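You operate a simulated robot arm through the tools that you are given. There is no shell and no other tool.

Carry out the task below with a simulated robot arm. There is one attempt and no reset: what you move stays moved.

Task
Shut and latch the main valve, vent to zero, open the drain.
Fine: let the air out by the vent button before the drain opens.

The check looks at the end state, three seconds after you hand in, the way a careful person would. Anything else that was tipped, shoved, dropped, spilled or broken makes it a failure.

Robot
A 6-joint arm with a four-finger gripper, fixed in place. Base frame: the origin is at the foot of the arm, x ahead of it, y to its left, z up. Units: m, degrees, N and s.
With the tool pointing down near the work surface it reaches from about 0.28 to 0.7 m from the base axis. Its first joint turns from -166.0 to 166.0 degrees. Payload 3.43 kg.
The TCP is the grasp point between the finger pads, 0.03 m short of the fingertips. In the tool frame z runs along the fingers and y along their closing line. Largest opening 0.12 m; the body of the gripper starts 0.085 m behind the TCP.
Orientation is told as [roll, pitch, yaw] about the base's x, y, z axes, in that order, counted from this pose: with the fingers straight down and closing along the base's y, the tool's x points along the base's -x, its y along +y and its z along -z.

Tools
- The arm moves only by the tool step_arm. Its argument "motion" is one flat list of numbers, 7 for each row, row after row: the shift along the base's x, y, z in m, then the turn, a rotation vector about the base's x, y, z in degrees, then the opening in per cent of the stroke, from 0 (shut) to 100 (fully open). In form: [dx, dy, dz, wx, wy, wz, grip, dx, dy, dz, wx, wy, wz, grip, ...]. A call has 1 to 20 rows; each row shifts and turns the commanded pose from where the row before left it. A row lasts 0.2 s, in which the tool goes at most 0.05 m and 8.6 degrees; a call with a longer step from one row to the next is refused whole, and so is a gripper value outside its range. A pose out of reach is approached as far as the arm can. The call stops where the force on the tool passes 40 N (or 10 N more than at its start, if that is more) or the arm is blocked; 0.2 s more then pass. Each finger halts on what it meets, pressing with about 38 N; the grip force reading is that of the motor and also rises with nothing between the fingers. The clock runs only during rows and for 0.2 s after the last one: add rows that do not move to give the fingers time. The reply holds the time, the measured pose of the TCP, the force on the tool along the base axes, the opening and the grip force, in the units named above and with some noise, with the torque about the TCP (base axes, N m) and any sound that the robot's microphone picked up.
- Cameras (640 x 400 px; columns grow to the right, rows downward): "scene" is fixed at [0.3998, -0.4993, 1.5525]; the picture's right is [0.96, -0.28, 0.00], its down [-0.16, -0.54, -0.83] and it looks along [0.23, 0.79, -0.56] (base axes); focal length 250 px, centre (320, 200). "wrist" rides on the gripper at [0.071, -0.017, -0.121] in the tool frame; the picture's right is [0.23, 0.97, 0.00], its down [-0.81, 0.19, -0.55] and it looks along [-0.54, 0.13, 0.83] (tool axes); focal length 275 px, centre (320, 200). There is no depth. A picture from a camera that has moved, and an enlarged one, comes with that camera's place and axes in the base frame and with its lens.
- camera(camera): a new picture of that camera. No time passes.
- slide_trunk(by): slides the trunk up (or, below 0, down) by that many m; the arm rides with it, the base frame stays. It gives what a move gives, with no picture.
- zoom(camera, box): a new picture of the part [left, top, right, bottom] of that camera's present view, enlarged. No time passes.
- close_job(): hands the job in; it is judged then, once.

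Nothing tells you positions but the pictures and the camera data. Unless the task says otherwise, let go and move clear before handing in.

The tools are called after ">>>" as name(argument=value, ...) on one line, values as JSON. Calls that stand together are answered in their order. step_arm: Moves the arm, as the interface text tells. Its arguments: {"type":"object","properties":{"motion":{"type":"array","items":{"type":"number"}}},"required":["motion"]} The other tools are called the same way: slide_trunk (by) slides the trunk up or down; camera (camera) takes a picture; zoom (camera, box) takes an enlarged picture of a part of a camera's view; close_job () hands the job in.

At the start:

```text
t: 0.0
ee_pos: [0.5123, 0.1567, 1.3446]
tool_rot: [0.0, 0.0, 0.1]
force: [0.4, 0.2, 0.1]
ft_torque: [-0.02, 0.02, -0.03]
width: 0.12
gripper_force: 0.0
trunk travel left (down, up): [-0.25, 0.19]
```

scene: 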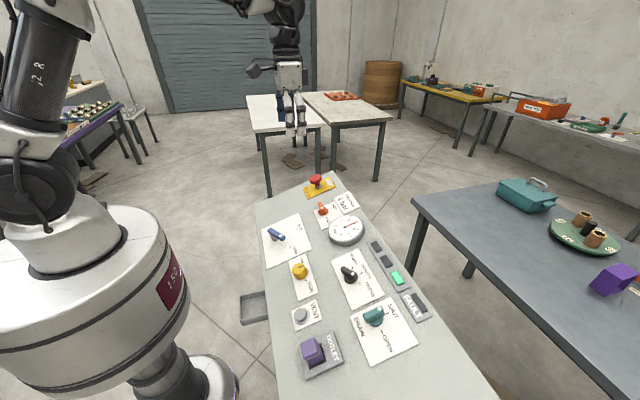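
wrist: 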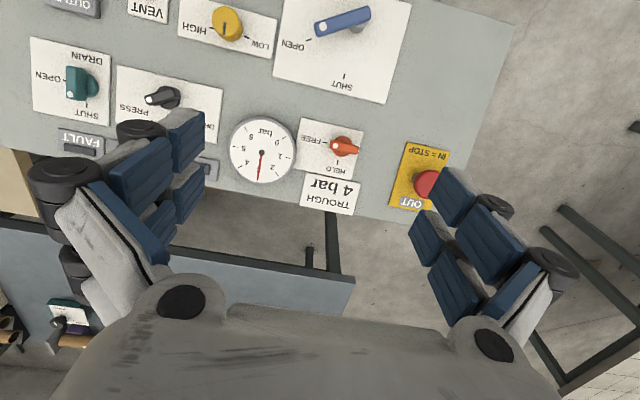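

I see a sloping or flat panel with a blue lever (OPEN/SHUT), yellow knob (HIGH/LOW), vent button, teal drain knob, gauge, red latch (FREE/HELD) and an E-stop. I'll zoom in to read the labels before moving.

>>> zoom(camera="scene", box=[240, 160, 400, 260])

>>> zoom(camera="scene", box=[260, 240, 450, 380])

>>> zoom(camera="wrist", box=[200, 0, 520, 220])

>>> zoom(camera="wrist", box=[0, 0, 300, 200])

```text
4.00 times, centred on (320, 210) of scene
camera zoom: at [0.3998, -0.4993, 1.5525], right [0.96, -0.28, 0.0], down [-0.16, -0.54, -0.83], along [0.23, 0.79, -0.56], focal length 1001 px, centre (320, 160)
```

zoom: 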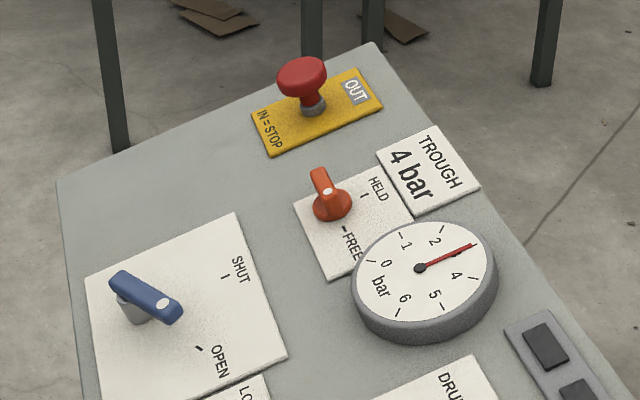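

```text
2.86 times, centred on (355, 310) of scene
camera zoom: at [0.3998, -0.4993, 1.5525], right [0.96, -0.28, 0.0], down [-0.16, -0.54, -0.83], along [0.23, 0.79, -0.56], focal length 715 px, centre (220, -114)
```

zoom: 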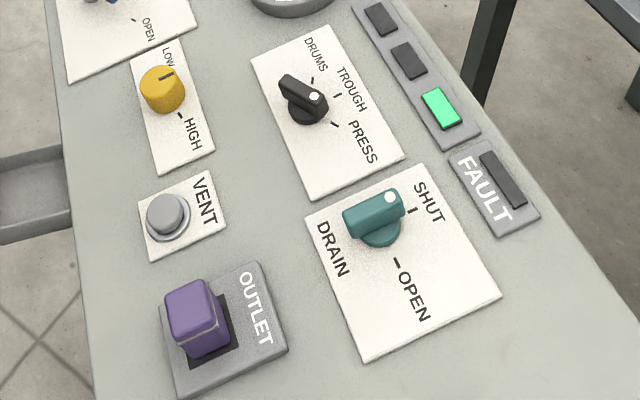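

```text
1.82 times, centred on (360, 110) of wrist
camera zoom: at [0.442, 0.1384, 1.466], right [-0.23, 0.97, 0.0], down [0.81, 0.19, 0.55], along [0.54, 0.13, -0.83], focal length 500 px, centre (247, 364)
```

zoom: 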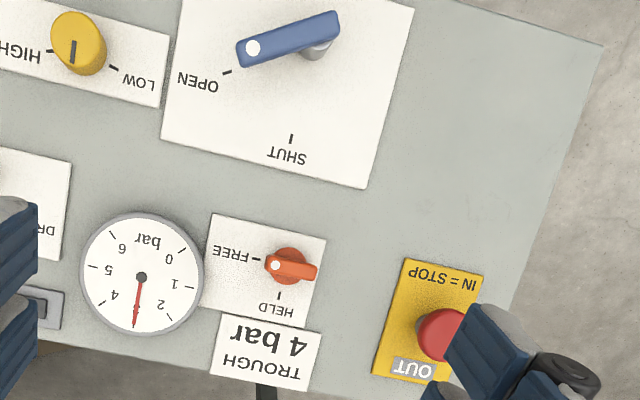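

```text
2.00 times, centred on (150, 100) of wrist
camera zoom: at [0.442, 0.1384, 1.466], right [-0.23, 0.97, 0.0], down [0.81, 0.19, 0.55], along [0.54, 0.13, -0.83], focal length 551 px, centre (660, 400)
```

zoom: 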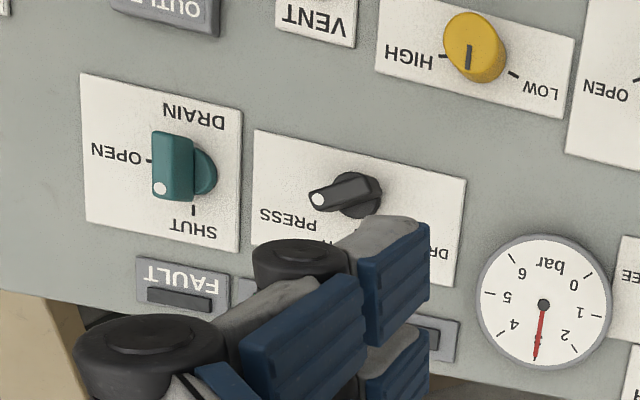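

The panel slopes up away from the base, by about 19°. The blue lever is the main valve (at OPEN), the orange knob is the latch (at FREE), and the vent button and teal drain are on the right. I'll tilt the tool to match the slope, close the fingers and move a bit nearer for a better look.

>>> step_arm(motion=[-0.01, 0, -0.02, 0, -2.4, 0, 0, -0.01, 0, -0.02, 0, -2.4, 0, 0, -0.01, 0, -0.02, 0, -2.4, 0, 0, -0.01, 0, -0.02, 0, -2.4, 0, 0, -0.01, 0, -0.02, 0, -2.4, 0, 0, -0.01, 0, -0.02, 0, -2.4, 0, 0, -0.01, 0, -0.02, 0, -2.4, 0, 0, -0.01, 0, -0.02, 0, -2.4, 0, 0])

>>> camera(camera="wrist")

>>> camera(camera="scene")

```text
t: 1.8
ee_pos: [0.4331, 0.1574, 1.1852]
tool_rot: [0.1, -19.3, 0.0]
force: [-0.2, -0.4, 0.3]
ft_torque: [0.01, 0.02, 0.0]
width: 0.0
gripper_force: 18.9
trunk travel left (down, up): [-0.25, 0.19]
```

```text
taken
camera wrist: at [0.3256, 0.1395, 1.276], right [-0.22, 0.97, -0.07], down [0.58, 0.19, 0.79], along [0.78, 0.13, -0.61], focal length 275 px, centre (320, 200)
```

wrist: 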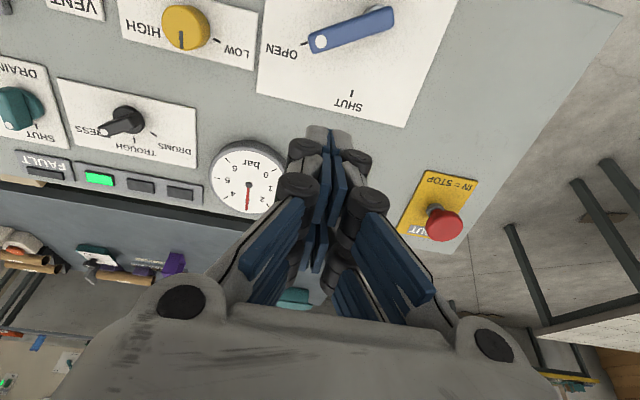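

```text
taken
```

scene: 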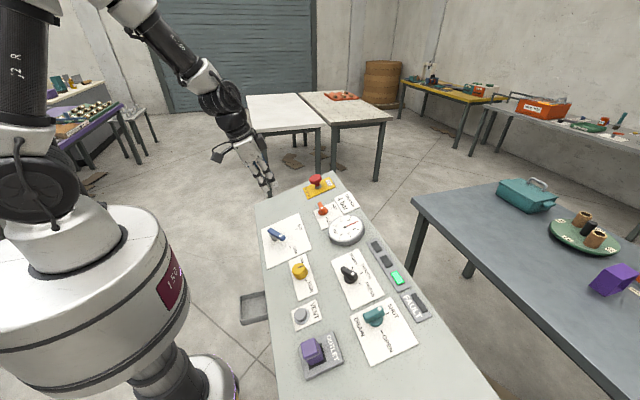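

The fingers are shut and the tool is now square to the slope. I'll zoom this view to place the lever, its hub and the knobs more precisely.

>>> zoom(camera="wrist", box=[240, 0, 480, 150])

>>> zoom(camera="wrist", box=[0, 0, 240, 150])

>>> zoom(camera="scene", box=[255, 200, 335, 260])

>>> zoom(camera="scene", box=[300, 165, 380, 245])

```text
2.67 times, centred on (360, 75) of wrist
camera zoom: at [0.3256, 0.1395, 1.276], right [-0.22, 0.97, -0.07], down [0.58, 0.19, 0.79], along [0.78, 0.13, -0.61], focal length 734 px, centre (213, 533)
```

zoom: 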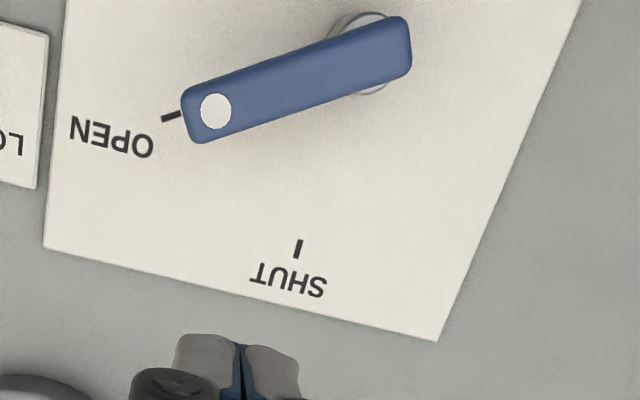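

```text
2.67 times, centred on (120, 75) of wrist
camera zoom: at [0.3256, 0.1395, 1.276], right [-0.22, 0.97, -0.07], down [0.58, 0.19, 0.79], along [0.78, 0.13, -0.61], focal length 734 px, centre (853, 533)
```

zoom: 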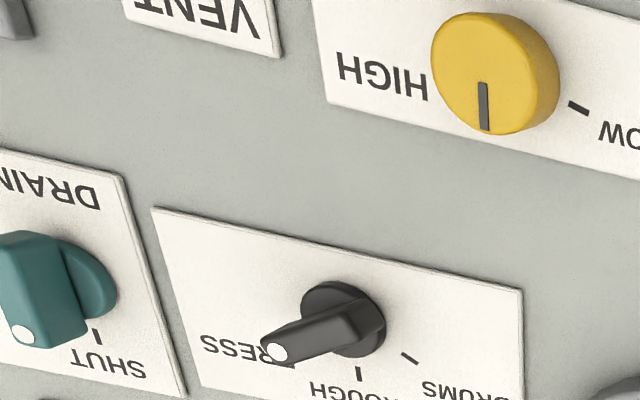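

```text
6.67 times, centred on (295, 230) of scene
camera zoom: at [0.3998, -0.4993, 1.5525], right [0.96, -0.28, 0.0], down [-0.16, -0.54, -0.83], along [0.23, 0.79, -0.56], focal length 1668 px, centre (487, 0)
```

zoom: 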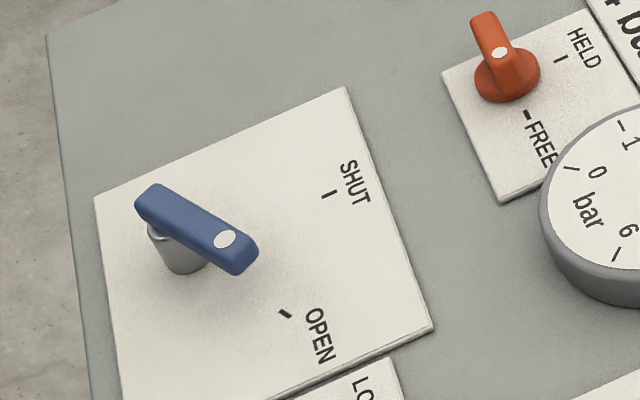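

```text
5.00 times, centred on (340, 205) of scene
camera zoom: at [0.3998, -0.4993, 1.5525], right [0.96, -0.28, 0.0], down [-0.16, -0.54, -0.83], along [0.23, 0.79, -0.56], focal length 1251 px, centre (220, 175)
```

zoom: 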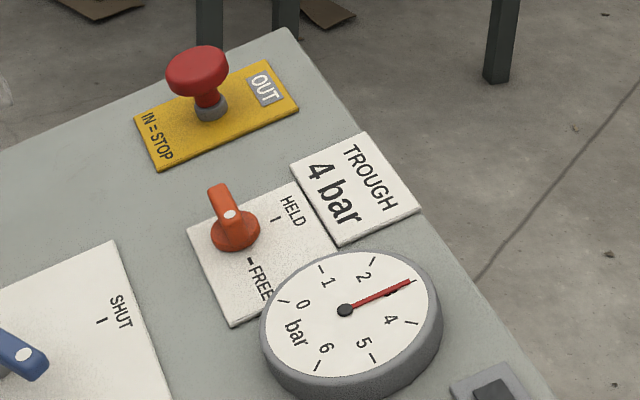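

The lever pivot is near (0.435, 0.208, 0.91). The lever points about 30° up from the right and must swing anticlockwise to SHUT, straight up-slope. I'll drop the shut fingers to a hover on its lower-right side and check.

>>> step_arm(motion=[-0.0106, -0.003, -0.029, 0, 0, 0, 0, -0.0106, -0.003, -0.029, 0, 0, 0, 0, -0.0106, -0.003, -0.029, 0, 0, 0, 0, -0.0106, -0.003, -0.029, 0, 0, 0, 0, -0.0106, -0.003, -0.029, 0, 0, 0, 0])

>>> camera(camera="wrist")

>>> zoom(camera="scene", box=[230, 170, 350, 270])

```text
t: 3.0
ee_pos: [0.3802, 0.1446, 1.0429]
tool_rot: [0.0, -19.3, 0.2]
force: [-0.4, -0.1, 0.0]
ft_torque: [-0.02, 0.01, 0.02]
width: 0.0
gripper_force: 33.6
trunk travel left (down, up): [-0.25, 0.19]
```

```text
taken
camera wrist: at [0.2741, 0.1257, 1.1333], right [-0.22, 0.97, -0.08], down [0.58, 0.19, 0.79], along [0.78, 0.13, -0.61], focal length 275 px, centre (320, 200)
```

wrist: 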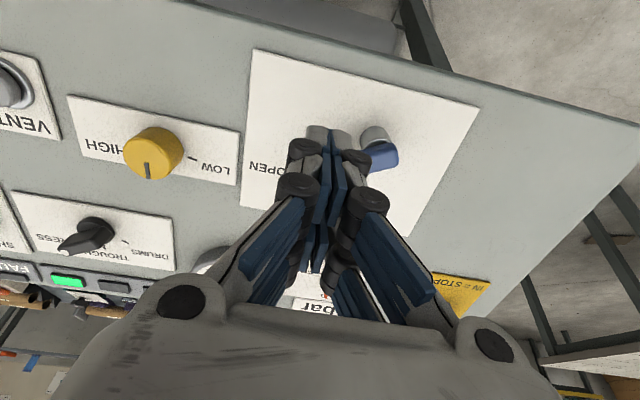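

```text
4.00 times, centred on (290, 220) of scene
camera zoom: at [0.3998, -0.4993, 1.5525], right [0.96, -0.28, 0.0], down [-0.16, -0.54, -0.83], along [0.23, 0.79, -0.56], focal length 1001 px, centre (440, 120)
```

zoom: 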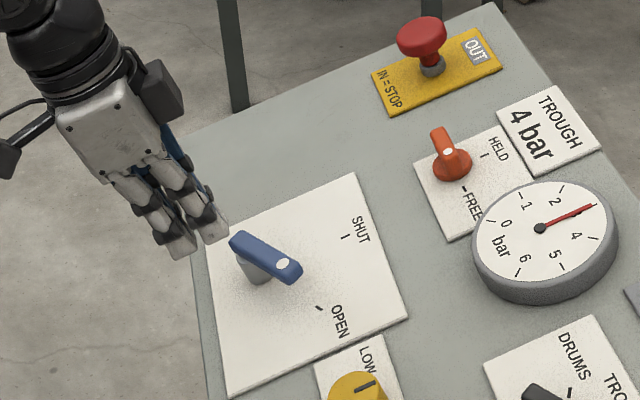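

The fingers hover below-right of the lever, clear of it. I'll go down along the panel normal so the tips sit about 3 cm off the panel beside the lever.

>>> step_arm(motion=[0.0066, -0.0005, -0.0189, 0, 0, 0, 0, 0.0066, -0.0005, -0.0189, 0, 0, 0, 0, 0.0066, -0.0005, -0.0189, 0, 0, 0, 0, 0.0066, -0.0005, -0.0189, 0, 0, 0, 0])

>>> camera(camera="wrist")

>>> zoom(camera="scene", box=[240, 190, 340, 270])

```text
t: 4.0
ee_pos: [0.4161, 0.1495, 0.9913]
tool_rot: [-0.6, -18.8, 0.3]
force: [-7.7, -2.8, 14.6]
ft_torque: [-0.01, -0.11, 0.09]
width: 0.0062
gripper_force: 33.5
out of reach, approached as far as the arm can: row 1, 2, 3, 4
trunk travel left (down, up): [-0.25, 0.19]
stopped in row 4: the force on the tool passed its limit at 67 N (the readings are from after the stop); the commanded pose is now the measured one
```

```text
taken
camera wrist: at [0.311, 0.1336, 1.0828], right [-0.22, 0.97, -0.08], down [0.59, 0.2, 0.78], along [0.78, 0.12, -0.62], focal length 275 px, centre (320, 200)
```

wrist: 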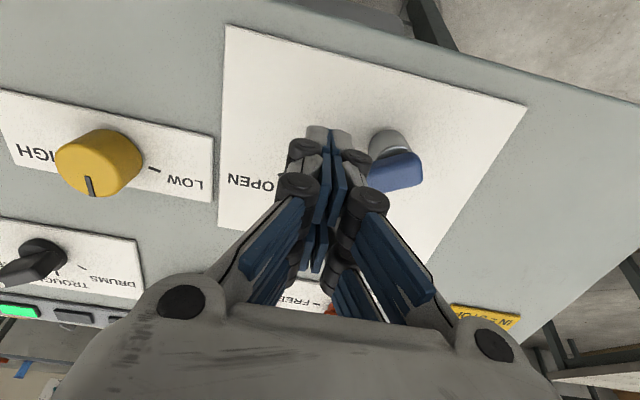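

```text
5.00 times, centred on (290, 230) of scene
camera zoom: at [0.3998, -0.4993, 1.5525], right [0.96, -0.28, 0.0], down [-0.16, -0.54, -0.83], along [0.23, 0.79, -0.56], focal length 1251 px, centre (470, 50)
```

zoom: 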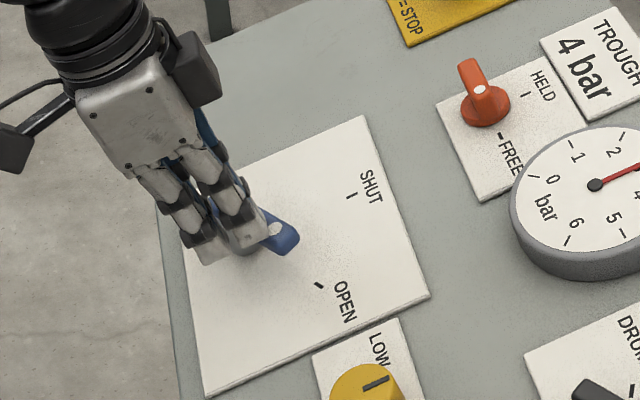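

The arm ran out of reach, drifted and came down on top of the lever. Both lever and fingers look intact, so I'll back straight up and then lower the trunk for reach.

>>> step_arm(motion=[-0.005, -0.002, 0.03, 0, 0, 0, 0, -0.01, -0.002, 0.04, 0, -0.5, 0, 0, -0.01, 0, 0.04, 0.6, 0, -0.3, 0])

>>> camera(camera="wrist")

>>> zoom(camera="scene", box=[240, 170, 340, 250])

```text
t: 4.8
ee_pos: [0.3914, 0.1446, 1.0983]
tool_rot: [0.1, -19.4, -0.2]
force: [0.3, -0.7, -0.2]
ft_torque: [0.02, -0.06, -0.01]
width: 0.0
gripper_force: 33.5
trunk travel left (down, up): [-0.25, 0.19]
```

```text
taken
camera wrist: at [0.2843, 0.1271, 1.1892], right [-0.21, 0.97, -0.08], down [0.58, 0.19, 0.79], along [0.78, 0.13, -0.61], focal length 275 px, centre (320, 200)
```

wrist: 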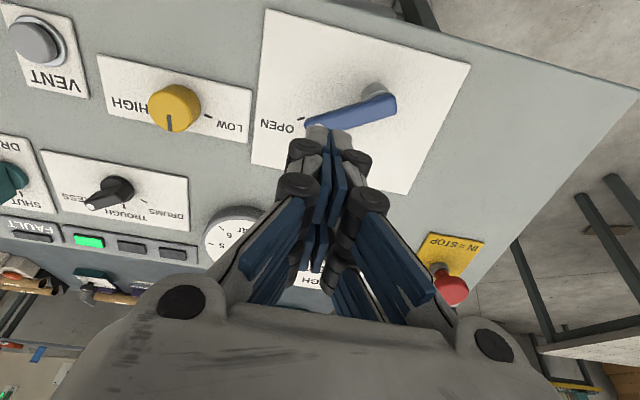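

```text
5.00 times, centred on (290, 210) of scene
camera zoom: at [0.3998, -0.4993, 1.5525], right [0.96, -0.28, 0.0], down [-0.16, -0.54, -0.83], along [0.23, 0.79, -0.56], focal length 1251 px, centre (470, 150)
```

zoom: 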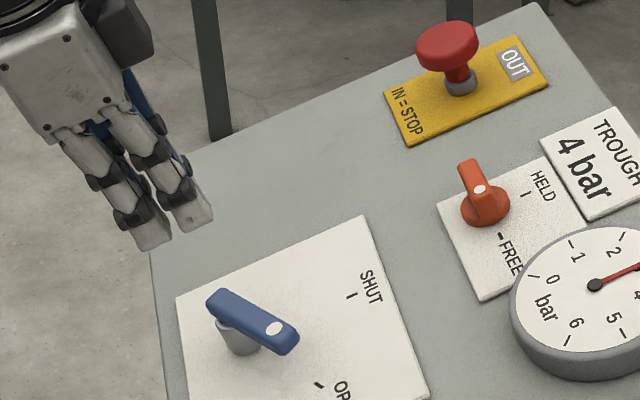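

The lever is undamaged and still at OPEN. The trunk carries the arm with it, so I'll raise the arm first and then lower the trunk.

>>> step_arm(motion=[0.01, 0, 0.04, 0, 0, 0, 0, 0.01, 0, 0.04, 0, 0, 0, 0, 0.01, 0, 0.04, 0, 0, 0, 0, 0.01, 0, 0.04, 0, 0, 0, 0, 0.005, 0, 0.04, 0, 0, 0, 0, 0.005, 0, 0.04, 0, 0, 0, 0])

>>> slide_trunk(by=-0.2)

>>> camera(camera="scene")

>>> camera(camera="wrist")

```text
t: 6.2
ee_pos: [0.4443, 0.1487, 1.3427]
tool_rot: [-0.1, -19.4, -0.1]
force: [-0.1, -0.9, -0.3]
ft_torque: [-0.02, -0.01, -0.02]
width: 0.0001
gripper_force: 33.3
trunk travel left (down, up): [-0.25, 0.19]
```

```text
t: 8.3
ee_pos: [0.4458, 0.148, 1.1431]
tool_rot: [0.0, -19.5, -0.3]
force: [0.2, 0.1, -0.3]
ft_torque: [-0.01, 0.0, 0.05]
width: 0.0
gripper_force: 33.2
trunk travel left (down, up): [-0.05, 0.39]
```

```text
taken
```

scene: 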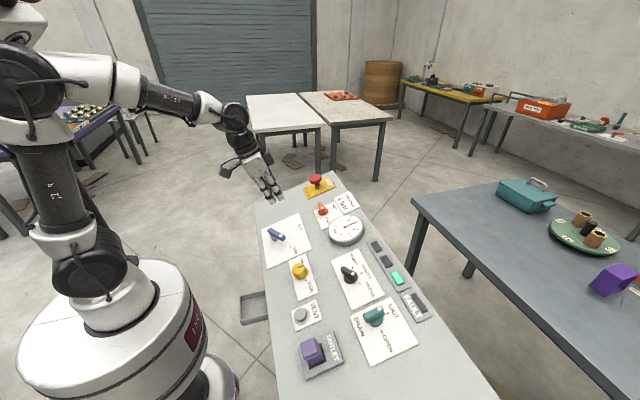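

```text
taken
camera wrist: at [0.3382, 0.131, 1.2339], right [-0.21, 0.97, -0.08], down [0.58, 0.19, 0.79], along [0.78, 0.12, -0.61], focal length 275 px, centre (320, 200)
```

wrist: 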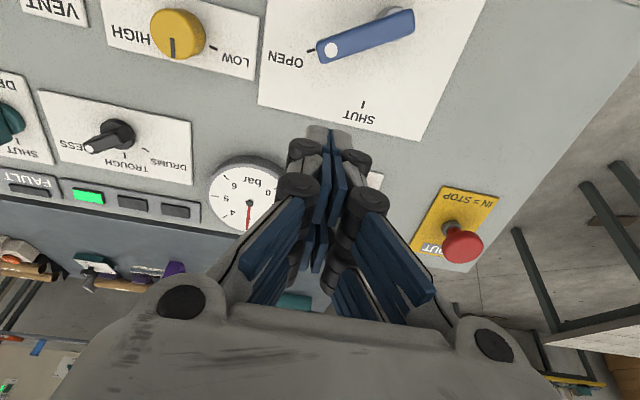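

The trunk is down and the arm now has a better posture. I'll return to the hover by the lever, keeping a little further below it, and descend in small steps.

>>> step_arm(motion=[-0.0172, -0.0014, -0.0258, 0, 0, 0, 0, -0.0172, -0.0014, -0.0258, 0, 0, 0, 0, -0.0172, -0.0014, -0.0258, 0, 0, 0, 0, -0.0172, -0.0014, -0.0258, 0, 0, 0, 0, 0, 0, 0, 0, 0, 0, 0])

>>> camera(camera="wrist")

>>> zoom(camera="scene", box=[230, 170, 350, 270])

```text
t: 9.6
ee_pos: [0.3751, 0.1452, 1.0381]
tool_rot: [0.0, -19.4, -0.4]
force: [0.1, 0.0, -0.4]
ft_torque: [-0.01, 0.0, 0.01]
width: 0.0001
gripper_force: 33.4
trunk travel left (down, up): [-0.05, 0.39]
```

```text
taken
camera wrist: at [0.2686, 0.1276, 1.13], right [-0.21, 0.97, -0.08], down [0.58, 0.19, 0.79], along [0.79, 0.12, -0.61], focal length 275 px, centre (320, 200)
```

wrist: 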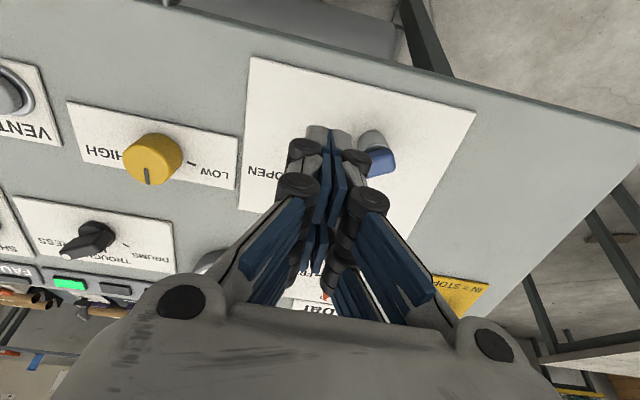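

```text
4.00 times, centred on (290, 220) of scene
camera zoom: at [0.3998, -0.4993, 1.5525], right [0.96, -0.28, 0.0], down [-0.16, -0.54, -0.83], along [0.23, 0.79, -0.56], focal length 1001 px, centre (440, 120)
```

zoom: 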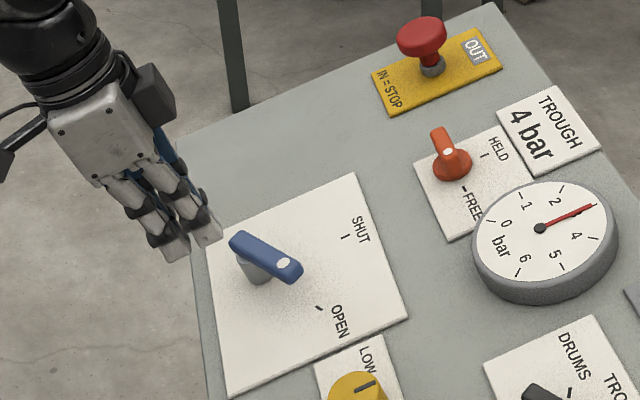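

Reach is fine here. I'll descend halfway along the normal and check for reach warnings before finishing.

>>> step_arm(motion=[0.005, -0.0005, -0.0155, 0, 0, 0, 0, 0.005, -0.0005, -0.0155, 0, 0, 0, 0, 0, 0, 0, 0, 0, 0, 0])

```text
t: 10.3
ee_pos: [0.3844, 0.1447, 1.0081]
tool_rot: [-0.1, -19.4, -0.3]
force: [0.3, -0.4, 0.0]
ft_torque: [0.01, 0.04, 0.02]
width: 0.0001
gripper_force: 33.4
trunk travel left (down, up): [-0.05, 0.39]
```

The arm is following without any reach problem. I'll carry on down to working depth beside the lever.

>>> step_arm(motion=[0.005, -0.0005, -0.0155, 0, 0, 0, 0, 0.005, -0.0005, -0.0155, 0, 0, 0, 0, 0.005, -0.0005, -0.0155, 0, 0, 0, 0, 0, 0, 0, 0, 0, 0, 0])

>>> camera(camera="wrist")

>>> zoom(camera="scene", box=[250, 200, 330, 260])

```text
t: 11.3
ee_pos: [0.4002, 0.141, 0.9628]
tool_rot: [0.1, -19.5, -0.2]
force: [1.0, 0.1, 0.1]
ft_torque: [0.01, 0.02, 0.04]
width: 0.0
gripper_force: 33.8
trunk travel left (down, up): [-0.05, 0.39]
```

```text
taken
camera wrist: at [0.2941, 0.1236, 1.0533], right [-0.21, 0.97, -0.08], down [0.58, 0.19, 0.79], along [0.78, 0.12, -0.61], focal length 275 px, centre (320, 200)
```

wrist: 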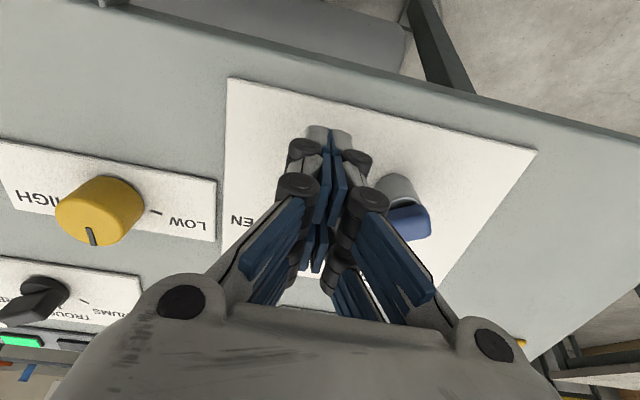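

```text
6.67 times, centred on (290, 230) of scene
camera zoom: at [0.3998, -0.4993, 1.5525], right [0.96, -0.28, 0.0], down [-0.16, -0.54, -0.83], along [0.23, 0.79, -0.56], focal length 1668 px, centre (520, 0)
```

zoom: 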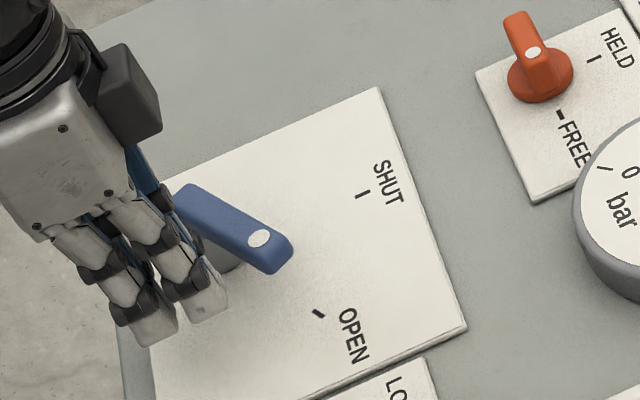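

The fingertips are beside the lever on its lower-right side. I'll go a little deeper and start pushing it round in an arc about its pivot, watching the force.

>>> step_arm(motion=[0.0026, 0, -0.0076, 0, 0, 0, 0, 0.0095, 0.0057, 0.0033, 0, 0, 0, 0, 0.0102, 0, 0.0036, 0, 0, 0, 0, 0.01, 0.0019, 0.0035, 0, 0, 0, 0, 0.0096, 0.0037, 0.0034, 0, 0, 0, 0])

>>> zoom(camera="scene", box=[250, 200, 330, 260])

>>> camera(camera="wrist")

```text
t: 12.6
ee_pos: [0.4434, 0.1502, 0.9669]
tool_rot: [0.0, -19.4, -0.1]
force: [0.4, 0.4, -0.5]
ft_torque: [-0.03, 0.0, -0.02]
width: 0.0
gripper_force: 33.3
trunk travel left (down, up): [-0.05, 0.39]
```

```text
6.67 times, centred on (290, 230) of scene
camera zoom: at [0.3998, -0.4993, 1.5525], right [0.96, -0.28, 0.0], down [-0.16, -0.54, -0.83], along [0.23, 0.79, -0.56], focal length 1668 px, centre (520, 0)
```

zoom: 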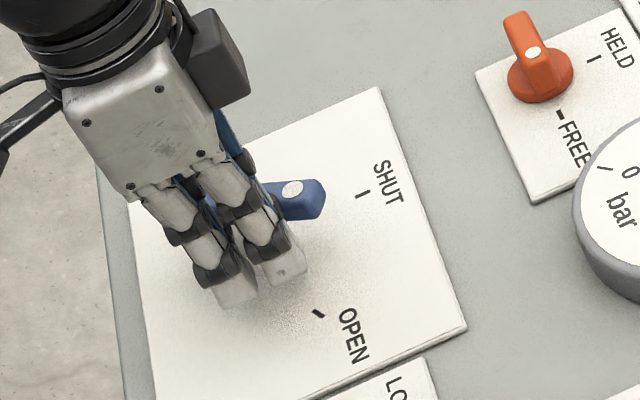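

```text
taken
camera wrist: at [0.3369, 0.134, 1.0578], right [-0.21, 0.97, -0.08], down [0.58, 0.19, 0.79], along [0.78, 0.12, -0.61], focal length 275 px, centre (320, 200)
```

wrist: 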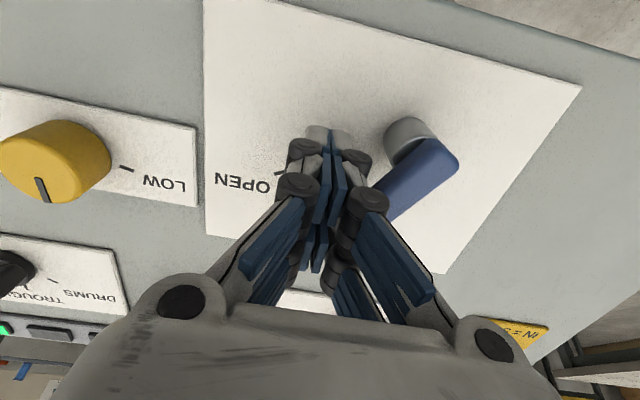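

The lever moves freely with almost no force and is now about halfway. I'll continue the arc towards SHUT.

>>> step_arm(motion=[0.0089, 0.0054, 0.0031, 0, 0, 0, 0, 0.0077, 0.007, 0.0027, 0, 0, 0, 0, 0.0066, 0.0082, 0.0023, 0, 0, 0, 0, 0, 0, 0, 0, 0, 0, 0])

>>> zoom(camera="scene", box=[250, 200, 330, 260])

>>> camera(camera="wrist")

```text
t: 13.6
ee_pos: [0.4668, 0.171, 0.9756]
tool_rot: [-0.1, -19.4, -0.1]
force: [-0.6, -0.8, 0.2]
ft_torque: [0.0, 0.0, 0.04]
width: 0.0001
gripper_force: 33.4
trunk travel left (down, up): [-0.05, 0.39]
```

```text
6.67 times, centred on (290, 230) of scene
camera zoom: at [0.3998, -0.4993, 1.5525], right [0.96, -0.28, 0.0], down [-0.16, -0.54, -0.83], along [0.23, 0.79, -0.56], focal length 1668 px, centre (520, 0)
```

zoom: 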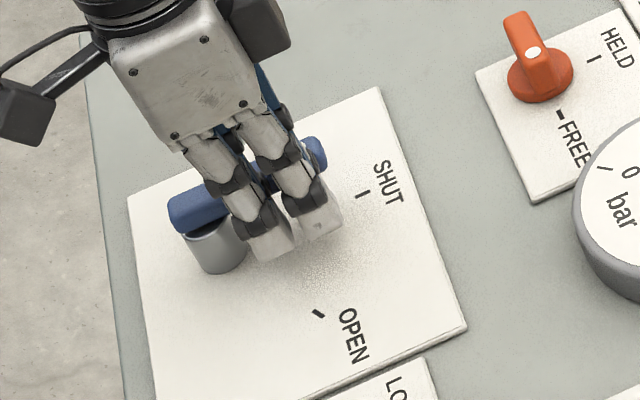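

```text
taken
camera wrist: at [0.3602, 0.1544, 1.0662], right [-0.21, 0.97, -0.08], down [0.58, 0.19, 0.79], along [0.78, 0.12, -0.61], focal length 275 px, centre (320, 200)
```

wrist: 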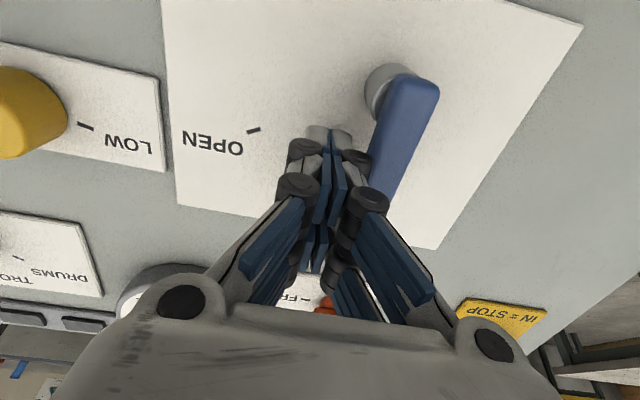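

The lever is within roughly 10° of SHUT. I'll nudge it on in small steps and compare it with the SHUT mark.

>>> step_arm(motion=[0.001, 0.004, 0.0003, 0, 0, 0, 0, 0.0005, 0.003, 0.0002, 0, 0, 0, 0, 0, 0, 0, 0, 0, 0, 0])

>>> zoom(camera="scene", box=[250, 200, 330, 260])

>>> zoom(camera="wrist", box=[280, 0, 520, 150])

```text
t: 14.3
ee_pos: [0.4671, 0.1731, 0.9758]
tool_rot: [-0.2, -19.2, -0.3]
force: [-4.8, -30.7, 3.1]
ft_torque: [0.04, 0.06, 0.54]
width: 0.0
gripper_force: 33.6
trunk travel left (down, up): [-0.05, 0.39]
```

```text
6.67 times, centred on (290, 230) of scene
camera zoom: at [0.3998, -0.4993, 1.5525], right [0.96, -0.28, 0.0], down [-0.16, -0.54, -0.83], along [0.23, 0.79, -0.56], focal length 1668 px, centre (520, 0)
```

zoom: 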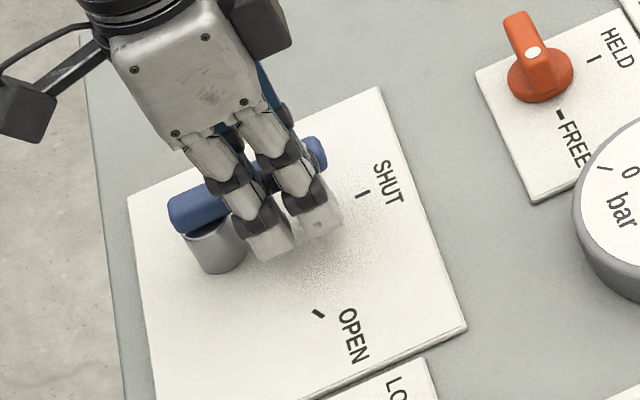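

```text
2.67 times, centred on (400, 75) of wrist
camera zoom: at [0.3608, 0.1557, 1.0668], right [-0.21, 0.97, -0.08], down [0.59, 0.19, 0.79], along [0.78, 0.12, -0.61], focal length 734 px, centre (107, 533)
```

zoom: 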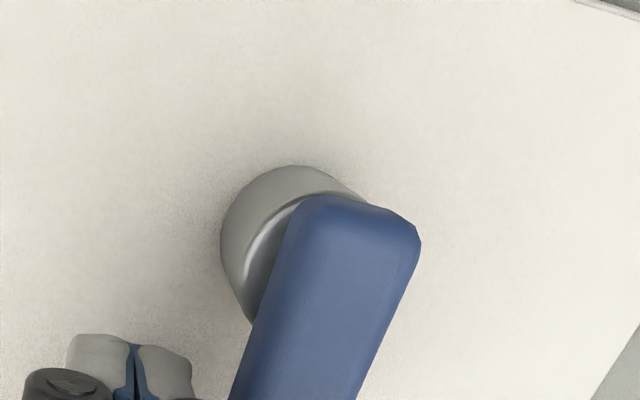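

The force jumped to about 31 N with no further motion, so the lever is on its SHUT stop. I'll back off sideways, lift clear and check the lever stays there.

>>> step_arm(motion=[0, -0.012, 0, 0, 0, 0, 0, 0, -0.012, 0, 0, 0, 0, 0, -0.0066, 0, 0.0189, 0, 0, 0, 0, -0.0099, 0, 0.0283, 0, 0, 0, 0, -0.0132, 0, 0.0378, 0, 0, 0, 0, -0.0132, 0, 0.0378, 0, 0, 0, 0, 0, 0, 0, 0, 0, 0, 0])

>>> camera(camera="wrist")

>>> zoom(camera="scene", box=[250, 160, 370, 260])

```text
t: 15.9
ee_pos: [0.4247, 0.1538, 1.1004]
tool_rot: [0.0, -19.4, -0.3]
force: [-0.5, 0.2, -0.1]
ft_torque: [0.03, -0.01, -0.04]
width: 0.0001
gripper_force: 33.3
trunk travel left (down, up): [-0.05, 0.39]
```

```text
taken
camera wrist: at [0.3194, 0.1372, 1.1914], right [-0.21, 0.97, -0.08], down [0.58, 0.19, 0.79], along [0.78, 0.12, -0.61], focal length 275 px, centre (320, 200)
```

wrist: 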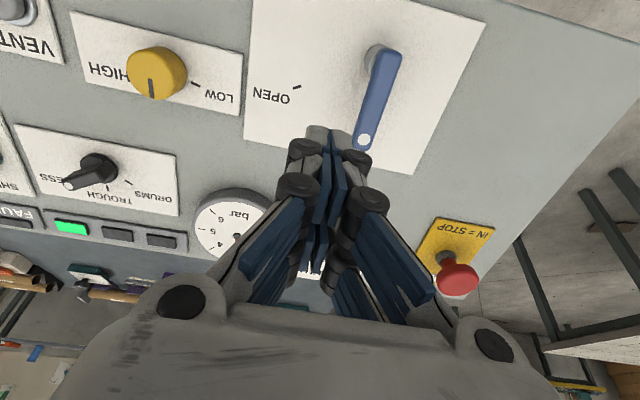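

```text
4.00 times, centred on (310, 210) of scene
camera zoom: at [0.3998, -0.4993, 1.5525], right [0.96, -0.28, 0.0], down [-0.16, -0.54, -0.83], along [0.23, 0.79, -0.56], focal length 1001 px, centre (360, 160)
```

zoom: 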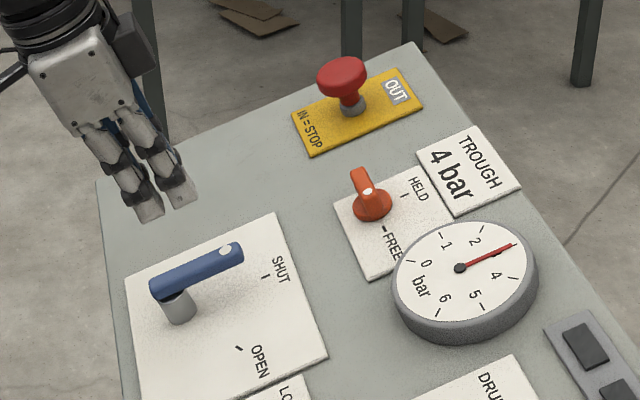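

The lever rests at SHUT by itself, so the main valve is closed. Next is the latch, centred near (0.628, 0.228), with its dot towards FREE on the right and HELD up-slope. I'll hover below-right of it with the fingers shut.

>>> step_arm(motion=[0.0316, 0.013, -0.0025, 0, 0, 0, 0, 0.0316, 0.013, -0.0025, 0, 0, 0, 0, 0.0316, 0.013, -0.0025, 0, 0, 0, 0, 0.0316, 0.013, -0.0025, 0, 0, 0, 0, 0, 0, 0, 0, 0, 0, 0])

>>> camera(camera="wrist")

>>> zoom(camera="scene", box=[260, 160, 380, 260])

```text
t: 17.1
ee_pos: [0.5515, 0.2085, 1.0911]
tool_rot: [0.0, -19.5, -0.3]
force: [-0.6, -0.7, -0.1]
ft_torque: [0.02, 0.05, 0.01]
width: 0.0
gripper_force: 33.9
trunk travel left (down, up): [-0.05, 0.39]
```

```text
taken
camera wrist: at [0.4451, 0.1912, 1.1824], right [-0.21, 0.97, -0.08], down [0.58, 0.19, 0.79], along [0.78, 0.12, -0.61], focal length 275 px, centre (320, 200)
```

wrist: 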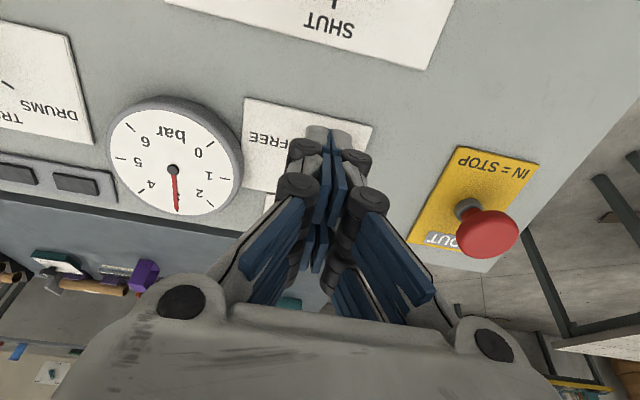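

```text
4.00 times, centred on (320, 210) of scene
camera zoom: at [0.3998, -0.4993, 1.5525], right [0.96, -0.28, 0.0], down [-0.16, -0.54, -0.83], along [0.23, 0.79, -0.56], focal length 1001 px, centre (320, 160)
```

zoom: 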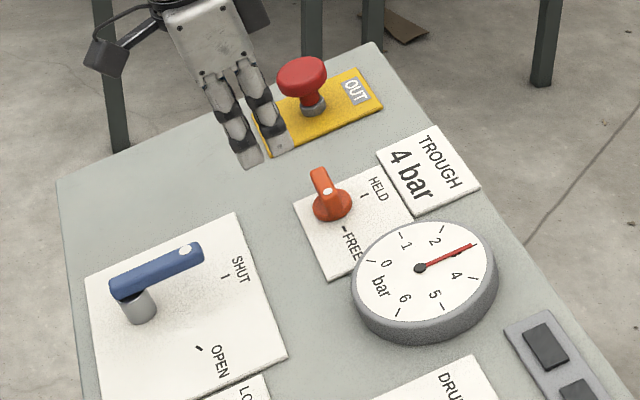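

I'm hovering below-right of the latch. Before descending I want a closer look at the fingertip shape, because it appears as two strips in the scene view.

>>> zoom(camera="scene", box=[285, 155, 345, 215])

>>> zoom(camera="wrist", box=[230, 90, 430, 310])

```text
6.67 times, centred on (315, 185) of scene
camera zoom: at [0.3998, -0.4993, 1.5525], right [0.96, -0.28, 0.0], down [-0.16, -0.54, -0.83], along [0.23, 0.79, -0.56], focal length 1668 px, centre (353, 300)
```

zoom: 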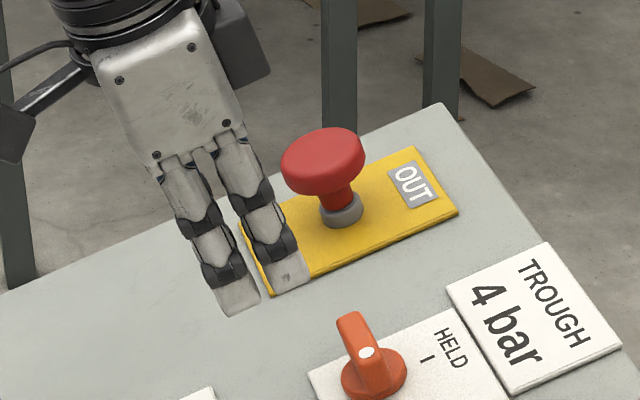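

```text
1.82 times, centred on (330, 200) of wrist
camera zoom: at [0.4451, 0.1912, 1.1824], right [-0.21, 0.97, -0.08], down [0.58, 0.19, 0.79], along [0.78, 0.12, -0.61], focal length 500 px, centre (302, 200)
```

zoom: 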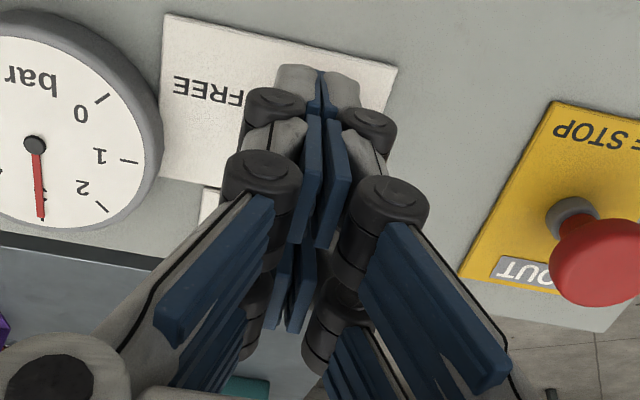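

The gripper really has two finger strips about 3 cm apart on each side, so the closed tip is longer along the slope than I assumed. For the latch it's cleaner to grip the blade and turn it. I'll rotate the tool −90° about the panel normal while hovering.

>>> step_arm(motion=[0.0033, 0.00175, 0.0018, 2.71, 0, -7.74, 0, 0.0033, 0.00175, 0.0018, 2.71, 0, -7.74, 0, 0.0033, 0.00175, 0.0018, 2.71, 0, -7.74, 0, 0.0033, 0.00175, 0.0018, 2.71, 0, -7.74, 0, 0.0033, 0.00175, 0.0018, 2.71, 0, -7.74, 20, 0.0033, 0.00175, 0.0018, 2.71, 0, -7.74, 40, 0, 0, 0, 0, 0, 0, 45])

>>> camera(camera="scene")

>>> camera(camera="wrist")

```text
t: 18.8
ee_pos: [0.5719, 0.2185, 1.1018]
tool_rot: [14.9, -12.6, -51.2]
force: [-0.1, -0.7, -0.7]
ft_torque: [-0.05, -0.03, -0.02]
width: 0.05
gripper_force: 0.1
trunk travel left (down, up): [-0.05, 0.39]
```

```text
taken
```

scene: 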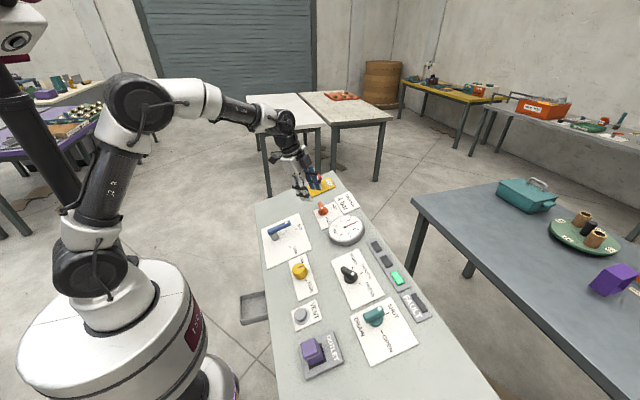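

```text
taken
camera wrist: at [0.4764, 0.2608, 1.1957], right [0.56, 0.81, 0.19], down [0.45, -0.49, 0.74], along [0.7, -0.33, -0.64], focal length 275 px, centre (320, 200)
```

wrist: 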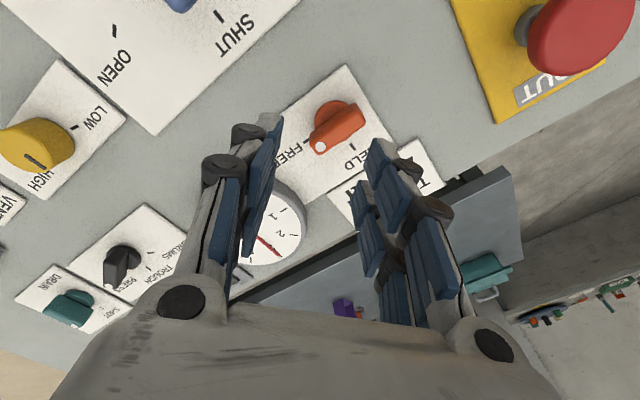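

The latch now sits between the open fingers in the wrist view, and the E-stop is well away. I'll finish the rotation so the fingers close along the slope.

>>> step_arm(motion=[0.0033, 0.0018, -0.001, 2.71, 0, -7.74, 45, 0.0033, 0.0018, -0.001, 2.71, 0, -7.74, 45, 0.0033, 0.0018, -0.001, 2.71, 0, -7.74, 45, 0.0033, 0.0018, -0.001, 2.71, 0, -7.74, 45, 0.0025, 0.0018, -0.001, 2.64, 0, -7.55, 45, 0, 0, 0, 0, 0, 0, 45])

>>> zoom(camera="scene", box=[270, 150, 370, 230])

>>> camera(camera="wrist")

```text
t: 20.1
ee_pos: [0.5866, 0.2264, 1.0948]
tool_rot: [19.2, 0.0, -90.4]
force: [0.8, 0.1, -0.4]
ft_torque: [-0.02, -0.02, 0.04]
width: 0.0542
gripper_force: 0.1
trunk travel left (down, up): [-0.05, 0.39]
```

```text
5.00 times, centred on (320, 190) of scene
camera zoom: at [0.3998, -0.4993, 1.5525], right [0.96, -0.28, 0.0], down [-0.16, -0.54, -0.83], along [0.23, 0.79, -0.56], focal length 1251 px, centre (320, 250)
```

zoom: 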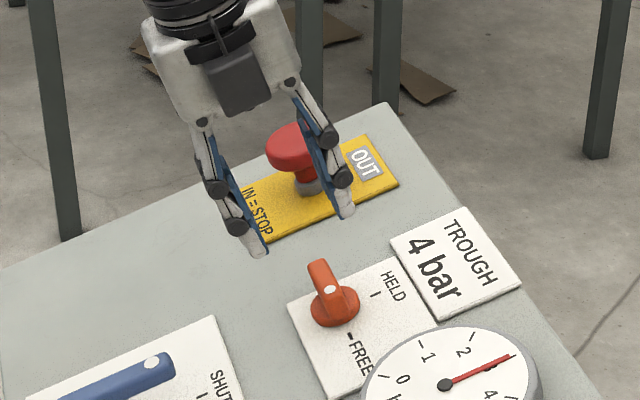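

```text
taken
camera wrist: at [0.5324, 0.2974, 1.2041], right [0.92, 0.22, 0.32], down [-0.01, -0.81, 0.58], along [0.39, -0.54, -0.75], focal length 275 px, centre (320, 200)
```

wrist: 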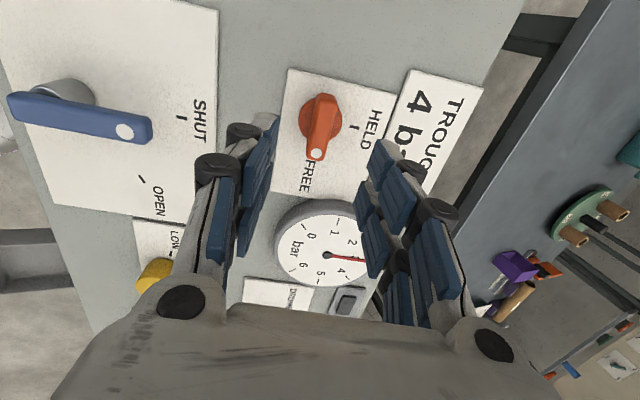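

The alignment looks good: the blade lies between the two finger sides. I'll zoom to fix its centre precisely before descending.

>>> zoom(camera="wrist", box=[240, 60, 400, 210])

>>> zoom(camera="scene", box=[300, 190, 350, 230])

```text
2.67 times, centred on (320, 135) of wrist
camera zoom: at [0.5324, 0.2974, 1.2041], right [0.92, 0.22, 0.32], down [-0.01, -0.81, 0.58], along [0.39, -0.54, -0.75], focal length 734 px, centre (320, 373)
```

zoom: 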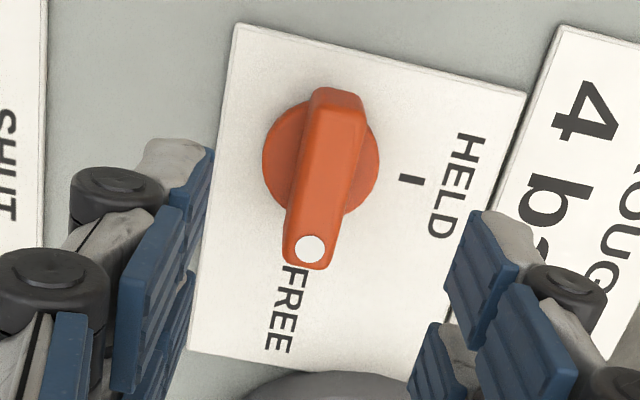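

```text
10.00 times, centred on (325, 210) of scene
camera zoom: at [0.3998, -0.4993, 1.5525], right [0.96, -0.28, 0.0], down [-0.16, -0.54, -0.83], along [0.23, 0.79, -0.56], focal length 2502 px, centre (270, 100)
```

zoom: 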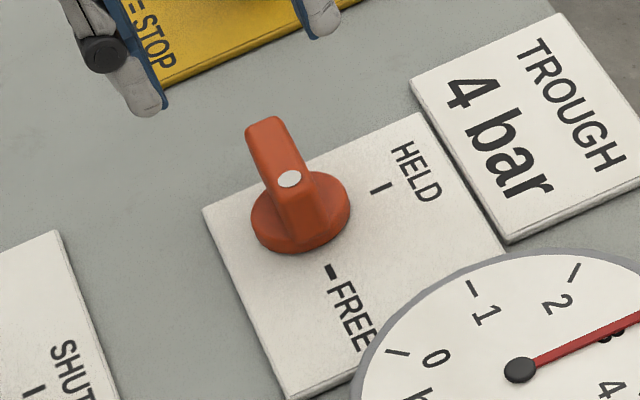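

The latch centre comes out near (0.628, 0.226), directly below the tool along the normal. I'll descend along the normal until the tips are about 2 cm off the panel on either side of the blade.

>>> step_arm(motion=[0.0062, 0, -0.0176, 0, 0, 0, 45, 0.0062, 0, -0.0176, 0, 0, 0, 45, 0.0062, 0, -0.0176, 0, 0, 0, 45, 0.0062, 0, -0.0176, 0, 0, 0, 45, 0, 0, 0, 0, 0, 0, 45])

>>> zoom(camera="scene", box=[285, 175, 365, 235])

>>> camera(camera="wrist")

```text
t: 21.4
ee_pos: [0.6124, 0.2273, 1.0255]
tool_rot: [19.2, 0.0, -90.3]
force: [1.0, 0.0, 0.0]
ft_torque: [-0.01, 0.01, 0.01]
width: 0.0542
gripper_force: 0.0
trunk travel left (down, up): [-0.05, 0.39]
```

```text
6.67 times, centred on (325, 205) of scene
camera zoom: at [0.3998, -0.4993, 1.5525], right [0.96, -0.28, 0.0], down [-0.16, -0.54, -0.83], along [0.23, 0.79, -0.56], focal length 1668 px, centre (287, 167)
```

zoom: 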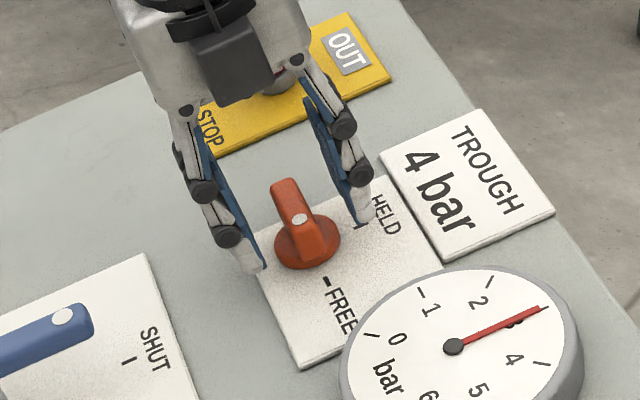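

```text
taken
camera wrist: at [0.558, 0.2981, 1.1342], right [0.92, 0.23, 0.32], down [-0.01, -0.81, 0.58], along [0.39, -0.54, -0.74], focal length 275 px, centre (320, 200)
```

wrist: 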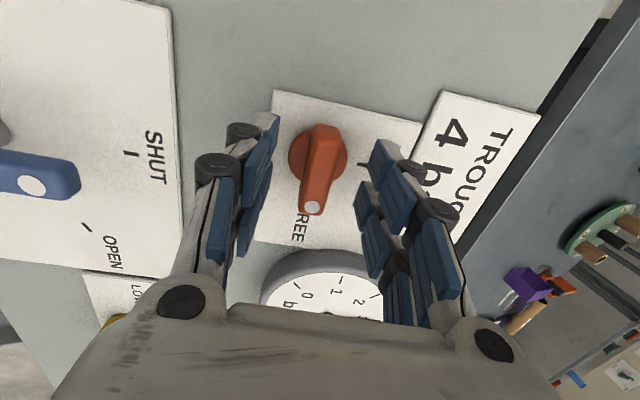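

The fingers straddle the blade evenly. I'll close on it.

>>> step_arm(motion=[0, 0, 0, 0, 0, 0, 20, 0, 0, 0, 0, 0, 0, 8, 0, 0, 0, 0, 0, 0, 5, 0, 0, 0, 0, 0, 0, 5])

>>> zoom(camera="scene", box=[285, 175, 365, 235])

>>> camera(camera="wrist")

```text
t: 22.4
ee_pos: [0.6113, 0.2278, 1.0251]
tool_rot: [19.1, 0.0, -90.2]
force: [-3.1, 0.0, -1.5]
ft_torque: [0.06, 0.09, 0.45]
width: 0.0163
gripper_force: 29.1
trunk travel left (down, up): [-0.05, 0.39]
```

```text
6.67 times, centred on (325, 205) of scene
camera zoom: at [0.3998, -0.4993, 1.5525], right [0.96, -0.28, 0.0], down [-0.16, -0.54, -0.83], along [0.23, 0.79, -0.56], focal length 1668 px, centre (287, 167)
```

zoom: 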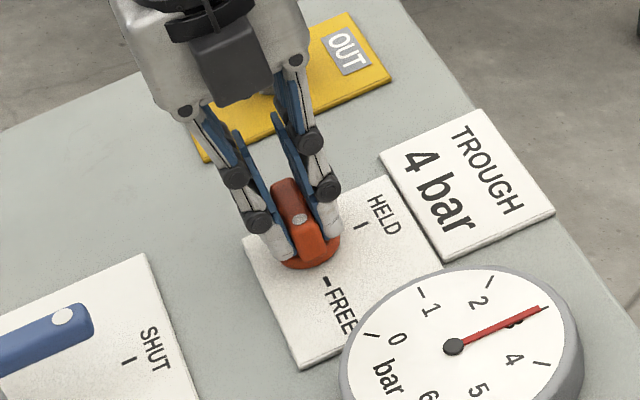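

```text
taken
camera wrist: at [0.5575, 0.2981, 1.134], right [0.92, 0.23, 0.32], down [0.0, -0.81, 0.59], along [0.39, -0.54, -0.74], focal length 275 px, centre (320, 200)
```

wrist: 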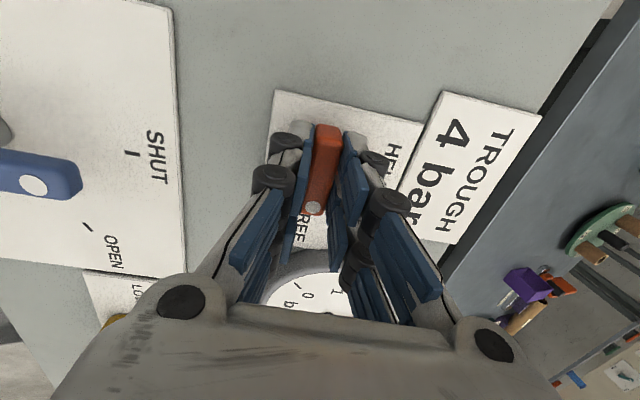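

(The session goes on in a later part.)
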